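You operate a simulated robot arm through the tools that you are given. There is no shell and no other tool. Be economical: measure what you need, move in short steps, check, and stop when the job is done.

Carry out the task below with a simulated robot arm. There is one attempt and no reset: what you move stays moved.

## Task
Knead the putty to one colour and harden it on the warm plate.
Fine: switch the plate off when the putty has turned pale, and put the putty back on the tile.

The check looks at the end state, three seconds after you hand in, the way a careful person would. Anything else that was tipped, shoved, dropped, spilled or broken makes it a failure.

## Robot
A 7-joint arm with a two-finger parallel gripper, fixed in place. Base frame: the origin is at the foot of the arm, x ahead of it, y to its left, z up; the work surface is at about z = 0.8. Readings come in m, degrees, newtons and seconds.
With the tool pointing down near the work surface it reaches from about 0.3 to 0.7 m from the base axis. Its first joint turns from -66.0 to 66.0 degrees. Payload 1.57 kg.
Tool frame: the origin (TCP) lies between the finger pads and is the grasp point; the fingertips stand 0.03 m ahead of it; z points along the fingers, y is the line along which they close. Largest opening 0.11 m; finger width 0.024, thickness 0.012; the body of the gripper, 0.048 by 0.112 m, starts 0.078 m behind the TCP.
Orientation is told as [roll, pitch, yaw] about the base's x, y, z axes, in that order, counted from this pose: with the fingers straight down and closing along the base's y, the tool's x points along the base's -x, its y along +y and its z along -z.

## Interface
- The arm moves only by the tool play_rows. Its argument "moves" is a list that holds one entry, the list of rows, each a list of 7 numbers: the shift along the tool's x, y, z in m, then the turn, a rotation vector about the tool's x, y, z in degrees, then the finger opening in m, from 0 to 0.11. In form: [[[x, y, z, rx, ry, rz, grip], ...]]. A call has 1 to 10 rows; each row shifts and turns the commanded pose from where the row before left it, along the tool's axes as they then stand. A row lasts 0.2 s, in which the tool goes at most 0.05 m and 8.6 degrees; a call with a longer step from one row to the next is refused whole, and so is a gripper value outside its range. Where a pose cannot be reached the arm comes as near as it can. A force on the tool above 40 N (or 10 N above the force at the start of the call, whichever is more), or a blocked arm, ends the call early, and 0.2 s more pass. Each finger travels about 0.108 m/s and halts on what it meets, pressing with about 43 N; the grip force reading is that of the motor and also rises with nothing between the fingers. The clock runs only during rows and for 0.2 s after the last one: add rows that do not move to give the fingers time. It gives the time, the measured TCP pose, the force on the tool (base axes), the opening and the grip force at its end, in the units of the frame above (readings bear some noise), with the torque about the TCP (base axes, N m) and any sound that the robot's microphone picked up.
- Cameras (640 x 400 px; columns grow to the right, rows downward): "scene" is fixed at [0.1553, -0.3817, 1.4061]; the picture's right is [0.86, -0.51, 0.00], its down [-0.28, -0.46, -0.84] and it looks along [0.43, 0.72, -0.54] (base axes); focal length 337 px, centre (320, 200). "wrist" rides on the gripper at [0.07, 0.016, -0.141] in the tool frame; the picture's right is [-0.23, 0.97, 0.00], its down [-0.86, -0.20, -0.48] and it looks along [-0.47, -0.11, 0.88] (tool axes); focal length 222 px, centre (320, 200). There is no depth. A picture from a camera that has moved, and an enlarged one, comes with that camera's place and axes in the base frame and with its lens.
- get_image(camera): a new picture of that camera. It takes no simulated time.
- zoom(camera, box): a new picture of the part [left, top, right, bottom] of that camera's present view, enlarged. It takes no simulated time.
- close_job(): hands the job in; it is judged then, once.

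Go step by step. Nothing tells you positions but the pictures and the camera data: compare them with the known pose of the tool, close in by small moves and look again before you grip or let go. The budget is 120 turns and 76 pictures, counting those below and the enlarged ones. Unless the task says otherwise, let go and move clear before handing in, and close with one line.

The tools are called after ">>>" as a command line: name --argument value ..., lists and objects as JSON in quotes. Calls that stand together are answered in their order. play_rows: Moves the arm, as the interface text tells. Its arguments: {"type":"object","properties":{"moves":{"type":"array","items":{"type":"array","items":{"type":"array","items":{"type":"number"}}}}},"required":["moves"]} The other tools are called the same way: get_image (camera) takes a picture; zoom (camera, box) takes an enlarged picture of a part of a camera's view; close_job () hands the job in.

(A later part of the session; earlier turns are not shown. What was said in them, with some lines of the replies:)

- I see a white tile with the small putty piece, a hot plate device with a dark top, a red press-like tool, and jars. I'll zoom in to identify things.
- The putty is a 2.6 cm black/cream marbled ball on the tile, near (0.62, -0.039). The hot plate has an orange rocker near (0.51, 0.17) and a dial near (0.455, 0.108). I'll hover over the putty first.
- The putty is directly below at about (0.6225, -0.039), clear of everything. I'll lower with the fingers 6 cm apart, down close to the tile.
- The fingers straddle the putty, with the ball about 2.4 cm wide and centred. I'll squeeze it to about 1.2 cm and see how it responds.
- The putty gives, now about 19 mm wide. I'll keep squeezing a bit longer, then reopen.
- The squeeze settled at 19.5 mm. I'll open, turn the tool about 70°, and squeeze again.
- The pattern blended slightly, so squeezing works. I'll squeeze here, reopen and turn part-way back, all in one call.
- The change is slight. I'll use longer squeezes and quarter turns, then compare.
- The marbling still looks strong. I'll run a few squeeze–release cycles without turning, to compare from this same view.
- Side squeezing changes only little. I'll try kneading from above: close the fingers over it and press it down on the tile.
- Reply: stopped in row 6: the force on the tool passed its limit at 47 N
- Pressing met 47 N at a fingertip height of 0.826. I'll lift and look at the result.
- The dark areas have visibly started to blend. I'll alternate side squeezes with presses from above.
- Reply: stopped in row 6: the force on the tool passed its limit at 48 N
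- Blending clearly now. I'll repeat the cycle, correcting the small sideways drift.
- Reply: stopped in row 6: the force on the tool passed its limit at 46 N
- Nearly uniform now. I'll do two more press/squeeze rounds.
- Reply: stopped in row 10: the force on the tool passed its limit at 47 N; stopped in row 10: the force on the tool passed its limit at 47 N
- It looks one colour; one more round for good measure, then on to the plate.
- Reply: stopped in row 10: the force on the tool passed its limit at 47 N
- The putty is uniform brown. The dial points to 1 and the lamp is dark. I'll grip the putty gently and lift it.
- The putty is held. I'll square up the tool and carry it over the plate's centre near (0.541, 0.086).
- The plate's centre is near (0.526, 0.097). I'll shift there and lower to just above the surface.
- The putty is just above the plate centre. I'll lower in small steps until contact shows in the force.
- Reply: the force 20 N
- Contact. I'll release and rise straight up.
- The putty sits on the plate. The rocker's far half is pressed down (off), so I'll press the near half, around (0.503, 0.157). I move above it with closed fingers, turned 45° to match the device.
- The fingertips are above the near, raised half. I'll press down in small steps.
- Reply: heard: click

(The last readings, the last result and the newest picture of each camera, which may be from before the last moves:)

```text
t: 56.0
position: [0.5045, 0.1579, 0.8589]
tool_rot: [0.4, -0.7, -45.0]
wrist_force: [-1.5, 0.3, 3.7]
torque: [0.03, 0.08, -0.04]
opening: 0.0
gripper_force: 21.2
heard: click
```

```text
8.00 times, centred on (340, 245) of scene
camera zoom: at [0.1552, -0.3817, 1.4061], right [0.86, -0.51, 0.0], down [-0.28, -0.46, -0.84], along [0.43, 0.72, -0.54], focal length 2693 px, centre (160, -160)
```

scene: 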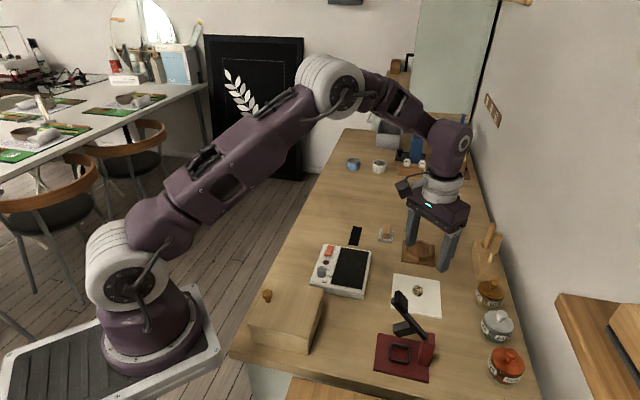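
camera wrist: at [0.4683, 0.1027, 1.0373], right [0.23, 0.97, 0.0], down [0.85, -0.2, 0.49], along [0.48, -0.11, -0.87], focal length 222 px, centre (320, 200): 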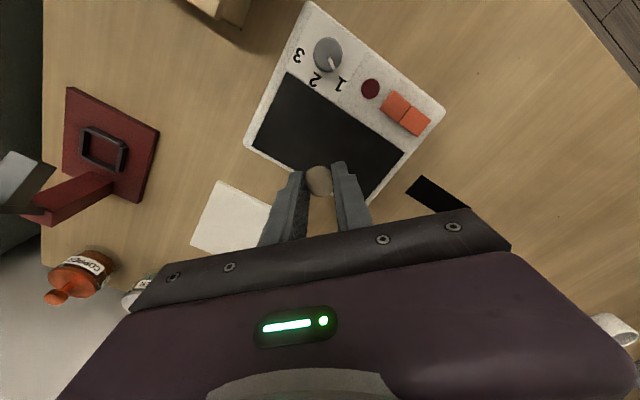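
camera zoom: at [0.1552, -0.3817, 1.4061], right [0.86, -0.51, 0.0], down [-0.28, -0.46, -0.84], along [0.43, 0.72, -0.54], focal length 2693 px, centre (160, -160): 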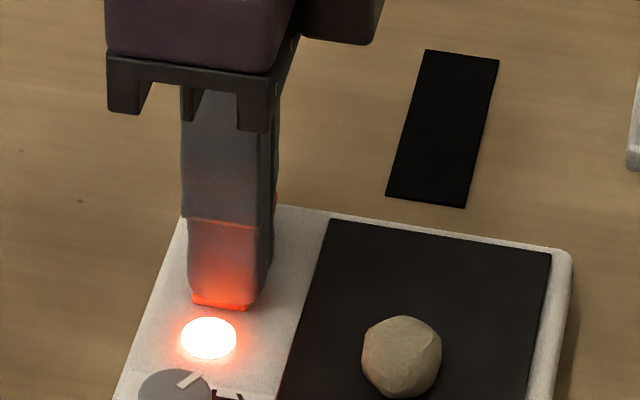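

A click and the lamp is lit. I'll rise and wait above the far half of the rocker (for switching off) while watching the putty.

>>> play_rows --moves '[[[0, 0, -0.02, 0, 0, 0, 0.0], [0, 0, -0.015, 0, 0, 0, 0.0], [0.0039, 0.0315, 0, 0, 0, 0, 0.0], [0, 0, 0.012, 0, 0, 0, 0.0], [0, 0, 0, 0, 0, 0, 0.0], [0, 0, 0, 0, 0, 0, 0.0], [0, 0, 0, 0, 0, 0, 0.0]]]'

>>> zoom --camera "scene" --box '[300, 220, 380, 270]'

>>> zoom --camera "wrist" --box '[220, 100, 420, 225]'

```text
t: 57.6
position: [0.5242, 0.1818, 0.8827]
tool_rot: [0.4, -0.6, -45.0]
wrist_force: [-0.2, 0.5, -0.3]
torque: [0.01, 0.04, 0.04]
opening: 0.0
gripper_force: 21.3
```

```text
8.00 times, centred on (340, 245) of scene
camera zoom: at [0.1553, -0.3817, 1.4061], right [0.86, -0.51, 0.0], down [-0.28, -0.46, -0.84], along [0.43, 0.72, -0.54], focal length 2693 px, centre (160, -160)
```

zoom: 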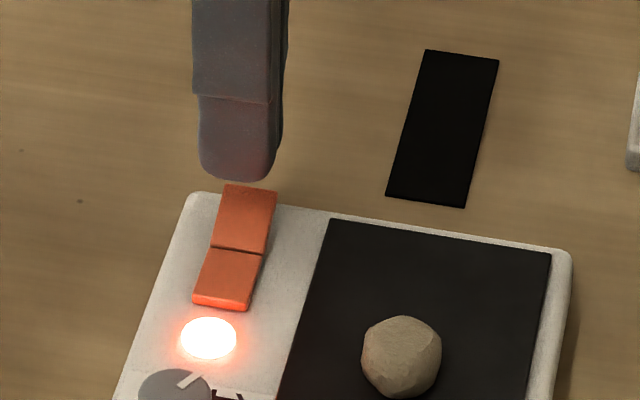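

```text
3.20 times, centred on (320, 162) of wrist
camera zoom: at [0.4842, 0.2426, 1.0226], right [0.85, 0.53, 0.01], down [0.46, -0.74, 0.49], along [0.26, -0.41, -0.87], focal length 711 px, centre (320, 320)
```

zoom: 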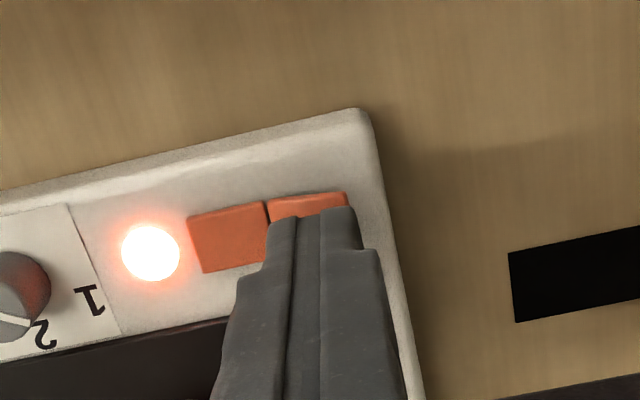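

Positioned over the far half. Now wait and watch the putty's colour.

>>> play_rows --moves '[[[0, 0, 0, 0, 0, 0, 0], [0, 0, 0, 0, 0, 0, 0], [0, 0, 0, 0, 0, 0, 0], [0, 0, 0, 0, 0, 0, 0], [0, 0, 0, 0, 0, 0, 0], [0, 0, 0, 0, 0, 0, 0], [0, 0, 0, 0, 0, 0, 0], [0, 0, 0, 0, 0, 0, 0], [0, 0, 0, 0, 0, 0, 0], [0, 0, 0, 0, 0, 0, 0]]]'

>>> play_rows --moves '[[[0, 0, 0, 0, 0, 0, 0], [0, 0, 0, 0, 0, 0, 0], [0, 0, 0, 0, 0, 0, 0], [0, 0, 0, 0, 0, 0, 0], [0, 0, 0, 0, 0, 0, 0], [0, 0, 0, 0, 0, 0, 0], [0, 0, 0, 0, 0, 0, 0], [0, 0, 0, 0, 0, 0, 0], [0, 0, 0, 0, 0, 0, 0], [0, 0, 0, 0, 0, 0, 0]]]'

>>> zoom --camera "scene" --box '[300, 220, 380, 270]'

```text
t: 59.8
position: [0.5233, 0.1826, 0.8822]
tool_rot: [0.4, -0.7, -45.0]
wrist_force: [0.1, -0.3, 0.0]
torque: [0.0, 0.03, 0.0]
opening: 0.0
gripper_force: 22.4
```

```text
t: 62.0
position: [0.5237, 0.181, 0.882]
tool_rot: [0.4, -0.7, -45.0]
wrist_force: [0.2, 0.7, 0.3]
torque: [-0.01, 0.01, 0.03]
opening: 0.0001
gripper_force: 20.9
```

```text
8.00 times, centred on (340, 245) of scene
camera zoom: at [0.1553, -0.3817, 1.4061], right [0.86, -0.51, 0.0], down [-0.28, -0.46, -0.84], along [0.43, 0.72, -0.54], focal length 2693 px, centre (160, -160)
```

zoom: 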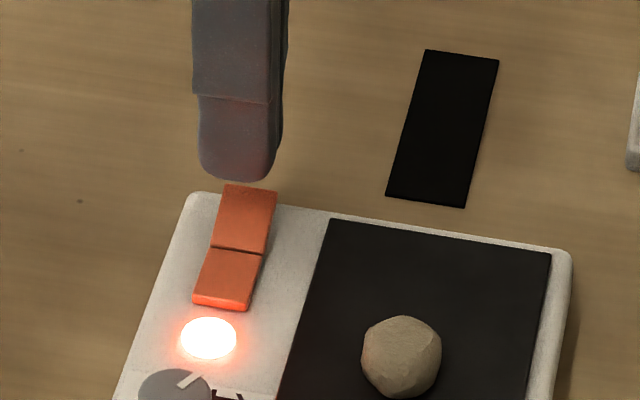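

No clear change after about 6 s. I'll keep waiting.

>>> play_rows --moves '[[[0, 0, 0, 0, 0, 0, 0], [0, 0, 0, 0, 0, 0, 0], [0, 0, 0, 0, 0, 0, 0], [0, 0, 0, 0, 0, 0, 0], [0, 0, 0, 0, 0, 0, 0], [0, 0, 0, 0, 0, 0, 0], [0, 0, 0, 0, 0, 0, 0], [0, 0, 0, 0, 0, 0, 0], [0, 0, 0, 0, 0, 0, 0], [0, 0, 0, 0, 0, 0, 0]]]'

>>> play_rows --moves '[[[0, 0, 0, 0, 0, 0, 0], [0, 0, 0, 0, 0, 0, 0], [0, 0, 0, 0, 0, 0, 0], [0, 0, 0, 0, 0, 0, 0], [0, 0, 0, 0, 0, 0, 0], [0, 0, 0, 0, 0, 0, 0], [0, 0, 0, 0, 0, 0, 0], [0, 0, 0, 0, 0, 0, 0], [0, 0, 0, 0, 0, 0, 0], [0, 0, 0, 0, 0, 0, 0]]]'

>>> zoom --camera "scene" --box '[300, 220, 380, 270]'

```text
t: 64.2
position: [0.5234, 0.1821, 0.8819]
tool_rot: [0.4, -0.6, -45.0]
wrist_force: [-0.6, 0.0, 0.9]
torque: [-0.04, -0.02, 0.01]
opening: 0.0001
gripper_force: 21.3
```

```text
t: 66.4
position: [0.5225, 0.1818, 0.8835]
tool_rot: [0.4, -0.6, -44.9]
wrist_force: [-0.5, -0.4, -0.1]
torque: [-0.03, 0.01, -0.01]
opening: 0.0
gripper_force: 21.3
```

```text
8.00 times, centred on (340, 245) of scene
camera zoom: at [0.1553, -0.3817, 1.4061], right [0.86, -0.51, 0.0], down [-0.28, -0.46, -0.84], along [0.43, 0.72, -0.54], focal length 2693 px, centre (160, -160)
```

zoom: 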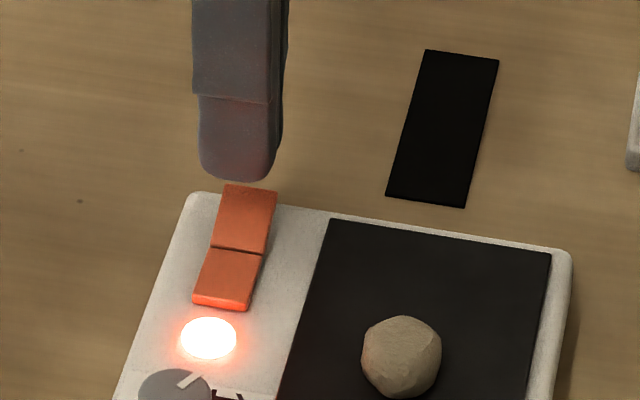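

Very slightly lighter, if at all. I'll wait on with three calls between looks.

>>> play_rows --moves '[[[0, 0, 0, 0, 0, 0, 0], [0, 0, 0, 0, 0, 0, 0], [0, 0, 0, 0, 0, 0, 0], [0, 0, 0, 0, 0, 0, 0], [0, 0, 0, 0, 0, 0, 0], [0, 0, 0, 0, 0, 0, 0], [0, 0, 0, 0, 0, 0, 0], [0, 0, 0, 0, 0, 0, 0], [0, 0, 0, 0, 0, 0, 0], [0, 0, 0, 0, 0, 0, 0]]]'

>>> play_rows --moves '[[[0, 0, 0, 0, 0, 0, 0], [0, 0, 0, 0, 0, 0, 0], [0, 0, 0, 0, 0, 0, 0], [0, 0, 0, 0, 0, 0, 0], [0, 0, 0, 0, 0, 0, 0], [0, 0, 0, 0, 0, 0, 0], [0, 0, 0, 0, 0, 0, 0], [0, 0, 0, 0, 0, 0, 0], [0, 0, 0, 0, 0, 0, 0], [0, 0, 0, 0, 0, 0, 0]]]'

>>> zoom --camera "scene" --box '[300, 220, 380, 270]'

>>> play_rows --moves '[[[0, 0, 0, 0, 0, 0, 0], [0, 0, 0, 0, 0, 0, 0], [0, 0, 0, 0, 0, 0, 0], [0, 0, 0, 0, 0, 0, 0], [0, 0, 0, 0, 0, 0, 0], [0, 0, 0, 0, 0, 0, 0], [0, 0, 0, 0, 0, 0, 0], [0, 0, 0, 0, 0, 0, 0], [0, 0, 0, 0, 0, 0, 0], [0, 0, 0, 0, 0, 0, 0]]]'

>>> zoom --camera "scene" --box '[300, 220, 380, 270]'

```text
t: 68.6
position: [0.5242, 0.1816, 0.8824]
tool_rot: [0.4, -0.7, -45.0]
wrist_force: [0.1, 0.9, 0.6]
torque: [-0.01, 0.02, 0.03]
opening: 0.0001
gripper_force: 21.2
```

```text
t: 70.8
position: [0.5241, 0.1825, 0.8831]
tool_rot: [0.4, -0.7, -45.0]
wrist_force: [-0.3, 0.6, -1.2]
torque: [-0.01, 0.03, -0.01]
opening: 0.0001
gripper_force: 21.2
```

```text
8.00 times, centred on (340, 245) of scene
camera zoom: at [0.1553, -0.3817, 1.4061], right [0.86, -0.51, 0.0], down [-0.28, -0.46, -0.84], along [0.43, 0.72, -0.54], focal length 2693 px, centre (160, -160)
```

zoom: 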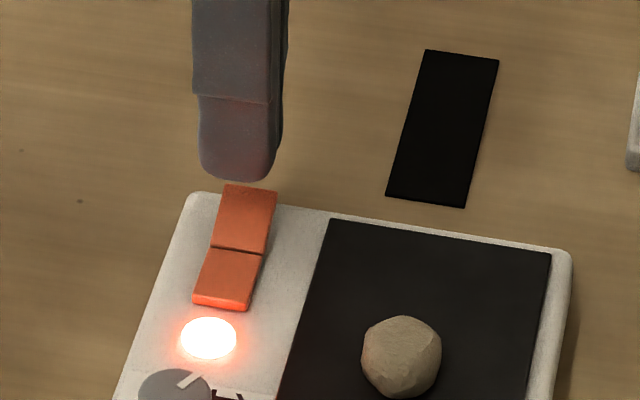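

```text
t: 73.0
position: [0.5241, 0.183, 0.8827]
tool_rot: [0.4, -0.7, -45.0]
wrist_force: [0.0, 0.4, 0.3]
torque: [-0.01, 0.02, -0.02]
opening: 0.0001
gripper_force: 21.7
```

```text
8.00 times, centred on (340, 245) of scene
camera zoom: at [0.1553, -0.3817, 1.4061], right [0.86, -0.51, 0.0], down [-0.28, -0.46, -0.84], along [0.43, 0.72, -0.54], focal length 2693 px, centre (160, -160)
```

zoom: 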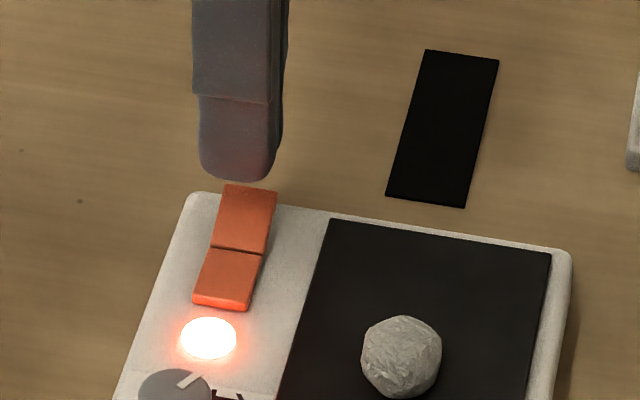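

The putty has just turned pale. I switch off now.

>>> play_rows --moves '[[[0, 0, 0.008, 0, 0, 0, 0.0], [0, 0, 0.005, 0, 0, 0, 0.0], [0, 0, 0.004, 0, 0, 0, 0.0], [0, 0, 0.003, 0, 0, 0, 0.0], [0, 0, 0.003, 0, 0, 0, 0.0], [0, 0, 0.002, 0, 0, 0, 0.0]]]'

>>> zoom --camera "scene" --box '[300, 220, 380, 270]'

```text
t: 74.4
position: [0.524, 0.1836, 0.8593]
tool_rot: [0.6, -0.7, -44.9]
wrist_force: [-8.4, -0.3, 36.4]
torque: [0.01, 0.53, 0.02]
opening: 0.0
gripper_force: 21.1
heard: click
```

```text
8.00 times, centred on (340, 245) of scene
camera zoom: at [0.1545, -0.3819, 1.4061], right [0.86, -0.51, 0.0], down [-0.28, -0.46, -0.84], along [0.43, 0.72, -0.54], focal length 2693 px, centre (160, -160)
```

zoom: 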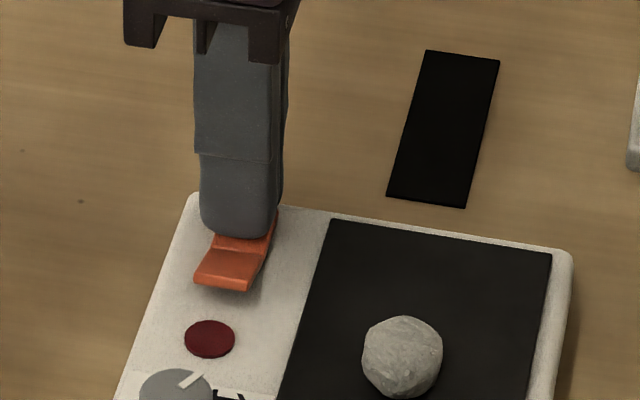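

The lamp is off. I'll rise, square up, and go over the putty with fingers open.

>>> play_rows --moves '[[[0, 0, -0.04, 0, 0, 0, 0.0], [0, 0, -0.03, 0, 0, -7.5, 0.0], [0, 0, 0, 0, 0, -7.5, 0.0], [0, 0, 0, 0, 0, -7.5, 0.03], [0, 0, 0, 0, 0, -7.5, 0.05], [0, 0, 0, 0, 0, -7.5, 0.05], [0, 0, 0, 0, 0, -7.5, 0.05], [-0.001, -0.0435, 0, 0, 0, 0, 0.05], [-0.001, -0.0435, 0, 0, 0, 0, 0.05], [0, 0, 0, 0, 0, 0, 0.05]]]'

>>> zoom --camera "wrist" --box '[220, 90, 420, 215]'

```text
t: 76.6
position: [0.5243, 0.0944, 0.9283]
tool_rot: [-0.2, -0.7, 0.1]
wrist_force: [0.2, 0.2, -0.5]
torque: [0.05, -0.04, 0.02]
opening: 0.0498
gripper_force: 0.1
```

```text
3.20 times, centred on (320, 152) of wrist
camera zoom: at [0.4528, 0.1105, 1.0676], right [0.23, 0.97, 0.0], down [0.85, -0.2, 0.49], along [0.48, -0.11, -0.87], focal length 711 px, centre (320, 352)
```

zoom: 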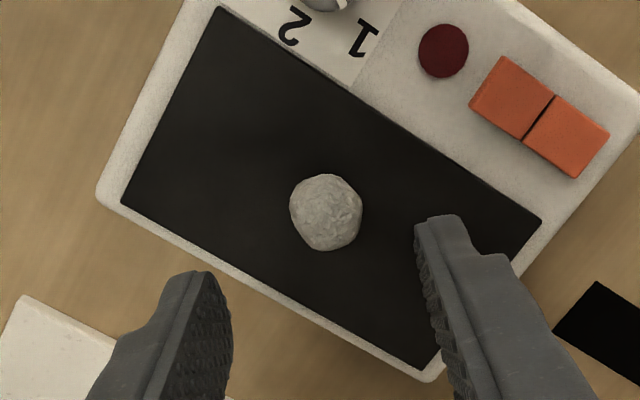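

The putty is at (0.528, 0.095). I'll descend, grip gently, and lift.

>>> play_rows --moves '[[[-0.003, 0.001, 0.03, 0, 0, 0, 0.05], [0, 0, 0.025, 0, 0, 0, 0.05], [0, 0, 0.012, 0, 0, 0, 0.05], [0, 0, 0, 0, 0, 0, 0.04], [0, 0, 0, 0, 0, 0, 0.03], [0, 0, 0, 0, 0, 0, 0.02], [0, 0, 0, 0, 0, 0, 0.02], [0, 0, 0, 0, 0, 0, 0.02]]]'

>>> play_rows --moves '[[[0, 0, -0.02, 0, 0, 0, 0.02], [0, 0, -0.03, 0, 0, 0, 0.02], [0, 0, 0, 0, 0, 0, 0.02]]]'

>>> zoom --camera "wrist" --box '[220, 90, 420, 215]'

```text
t: 78.4
position: [0.5287, 0.0958, 0.8606]
tool_rot: [-0.1, -0.8, 0.0]
wrist_force: [-0.3, -0.7, -0.2]
torque: [-0.03, -0.02, -0.03]
opening: 0.0212
gripper_force: 11.0
```

```text
t: 79.2
position: [0.5291, 0.097, 0.911]
tool_rot: [-0.2, -0.8, 0.0]
wrist_force: [-0.1, 0.2, 0.5]
torque: [0.01, -0.03, -0.02]
opening: 0.0213
gripper_force: 11.3
```

```text
3.20 times, centred on (320, 152) of wrist
camera zoom: at [0.457, 0.1131, 1.0503], right [0.23, 0.97, 0.0], down [0.85, -0.2, 0.49], along [0.48, -0.11, -0.87], focal length 711 px, centre (320, 352)
```

zoom: 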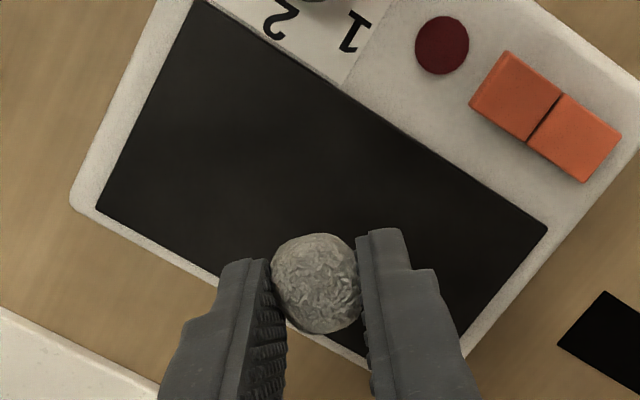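

Held, undamaged. I'll carry it back over the tile's centre.

>>> play_rows --moves '[[[-0.0233, -0.0345, -0.01, 0, 0, 0, 0.02], [-0.0233, -0.0345, 0, 0, 0, 0, 0.02], [-0.0233, -0.0345, 0, 0, 0, 0, 0.02], [-0.0233, -0.0345, 0, 0, 0, 0, 0.02], [0, 0, 0.03, 0, 0, 0, 0.02], [0, 0, 0.03, 0, 0, 0, 0.02], [0, 0, 0.015, 0, 0, 0, 0.02], [0, 0, 0, 0, 0, 0, 0.02]]]'

>>> zoom --camera "scene" --box '[350, 230, 480, 312]'

```text
t: 81.0
position: [0.6228, -0.0423, 0.8477]
tool_rot: [-0.3, -0.8, 0.0]
wrist_force: [-0.4, -0.4, -0.5]
torque: [0.01, 0.02, -0.01]
opening: 0.0213
gripper_force: 11.7
```

```text
4.88 times, centred on (415, 271) of scene
camera zoom: at [0.1553, -0.3817, 1.4061], right [0.86, -0.51, 0.0], down [-0.28, -0.46, -0.84], along [0.43, 0.72, -0.54], focal length 1642 px, centre (-143, -146)
```

zoom: 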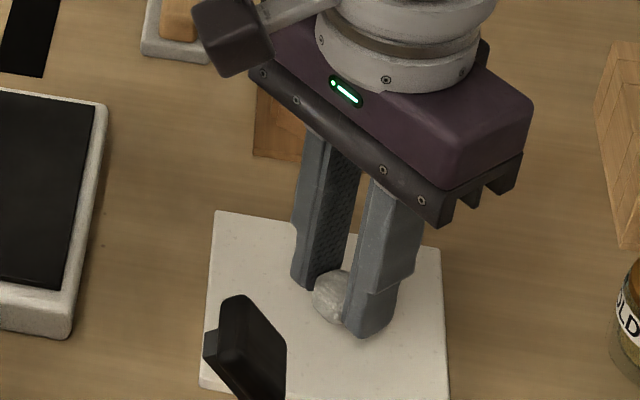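

Over the tile, just above it. I'll lower the last millimetres until contact.

>>> play_rows --moves '[[[0, 0, 0.003, 0, 0, 0, 0.02], [0, 0, 0.002, 0, 0, 0, 0.02], [0, 0, 0, 0, 0, 0, 0.02]]]'

>>> play_rows --moves '[[[0, 0, 0.001, 0, 0, 0, 0.02], [0, 0, 0, 0, 0, 0, 0.02]]]'

```text
t: 81.8
position: [0.6222, -0.0417, 0.843]
tool_rot: [-0.2, -0.8, 0.1]
wrist_force: [1.4, -0.4, 0.4]
torque: [0.04, -0.01, 0.01]
opening: 0.0212
gripper_force: 11.6
```

```text
t: 82.4
position: [0.6236, -0.0408, 0.8412]
tool_rot: [-0.2, -0.8, 0.0]
wrist_force: [1.0, -0.3, -0.3]
torque: [0.0, 0.0, 0.04]
opening: 0.0211
gripper_force: 11.4
```

>>> play_rows --moves '[[[0, 0, 0.001, 0, 0, 0, 0.02], [0, 0, 0, 0, 0, 0, 0.02]]]'

>>> play_rows --moves '[[[0, 0, 0, 0, 0, 0, 0.024], [0, 0, 0, 0, 0, 0, 0.03], [0, 0, 0, 0, 0, 0, 0.045], [0, 0, 0, 0, 0, 0, 0.045], [0, 0, -0.02, 0, 0, 0, 0.045], [0, 0, -0.04, 0, 0, 0, 0.045], [0.02, 0.02, -0.04, 0, 0, 0, 0.045], [0.03, 0.03, -0.02, 0, 0, 0, 0.045], [0, 0, 0, 0, 0, 0, 0.045]]]'

>>> zoom --camera "scene" --box '[300, 220, 460, 320]'

>>> get_image --camera "scene"

```text
t: 83.0
position: [0.6232, -0.0418, 0.8411]
tool_rot: [-0.2, -0.7, 0.0]
wrist_force: [0.7, -0.6, 2.4]
torque: [-0.02, -0.02, 0.0]
opening: 0.0211
gripper_force: 11.6
```

```text
t: 85.0
position: [0.5738, 0.0097, 0.9584]
tool_rot: [-0.3, -0.7, -0.1]
wrist_force: [-0.2, 0.4, 1.2]
torque: [-0.02, -0.04, -0.02]
opening: 0.0451
gripper_force: 0.0
```

```text
4.00 times, centred on (380, 270) of scene
camera zoom: at [0.1553, -0.3817, 1.4061], right [0.86, -0.51, 0.0], down [-0.28, -0.46, -0.84], along [0.43, 0.72, -0.54], focal length 1347 px, centre (80, -80)
```

zoom: 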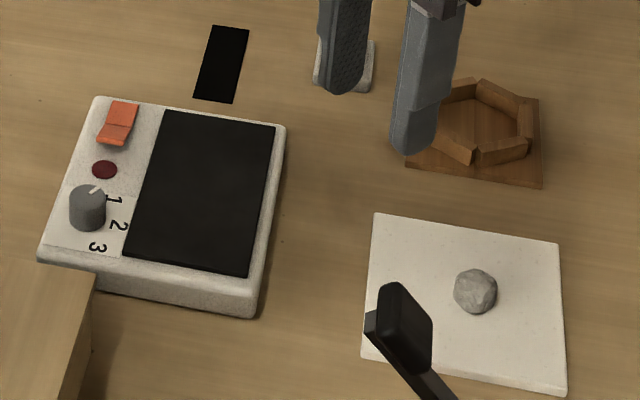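

```text
30 pictures are left
```

scene: 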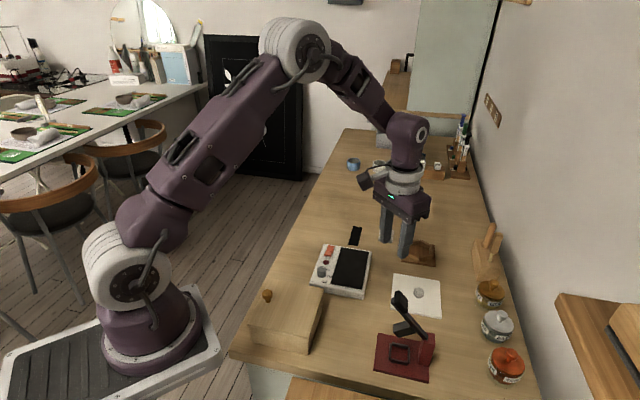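

The pale putty rests on the tile, the lamp is off, the rocker is back, and nothing else has moved. The arm is clear, so I'm handing in.

>>> close_job

```text
The job is handed in.
```

The putty is kneaded to one colour and was heated until it turned pale; the plate is switched off and the putty is back on the tile.
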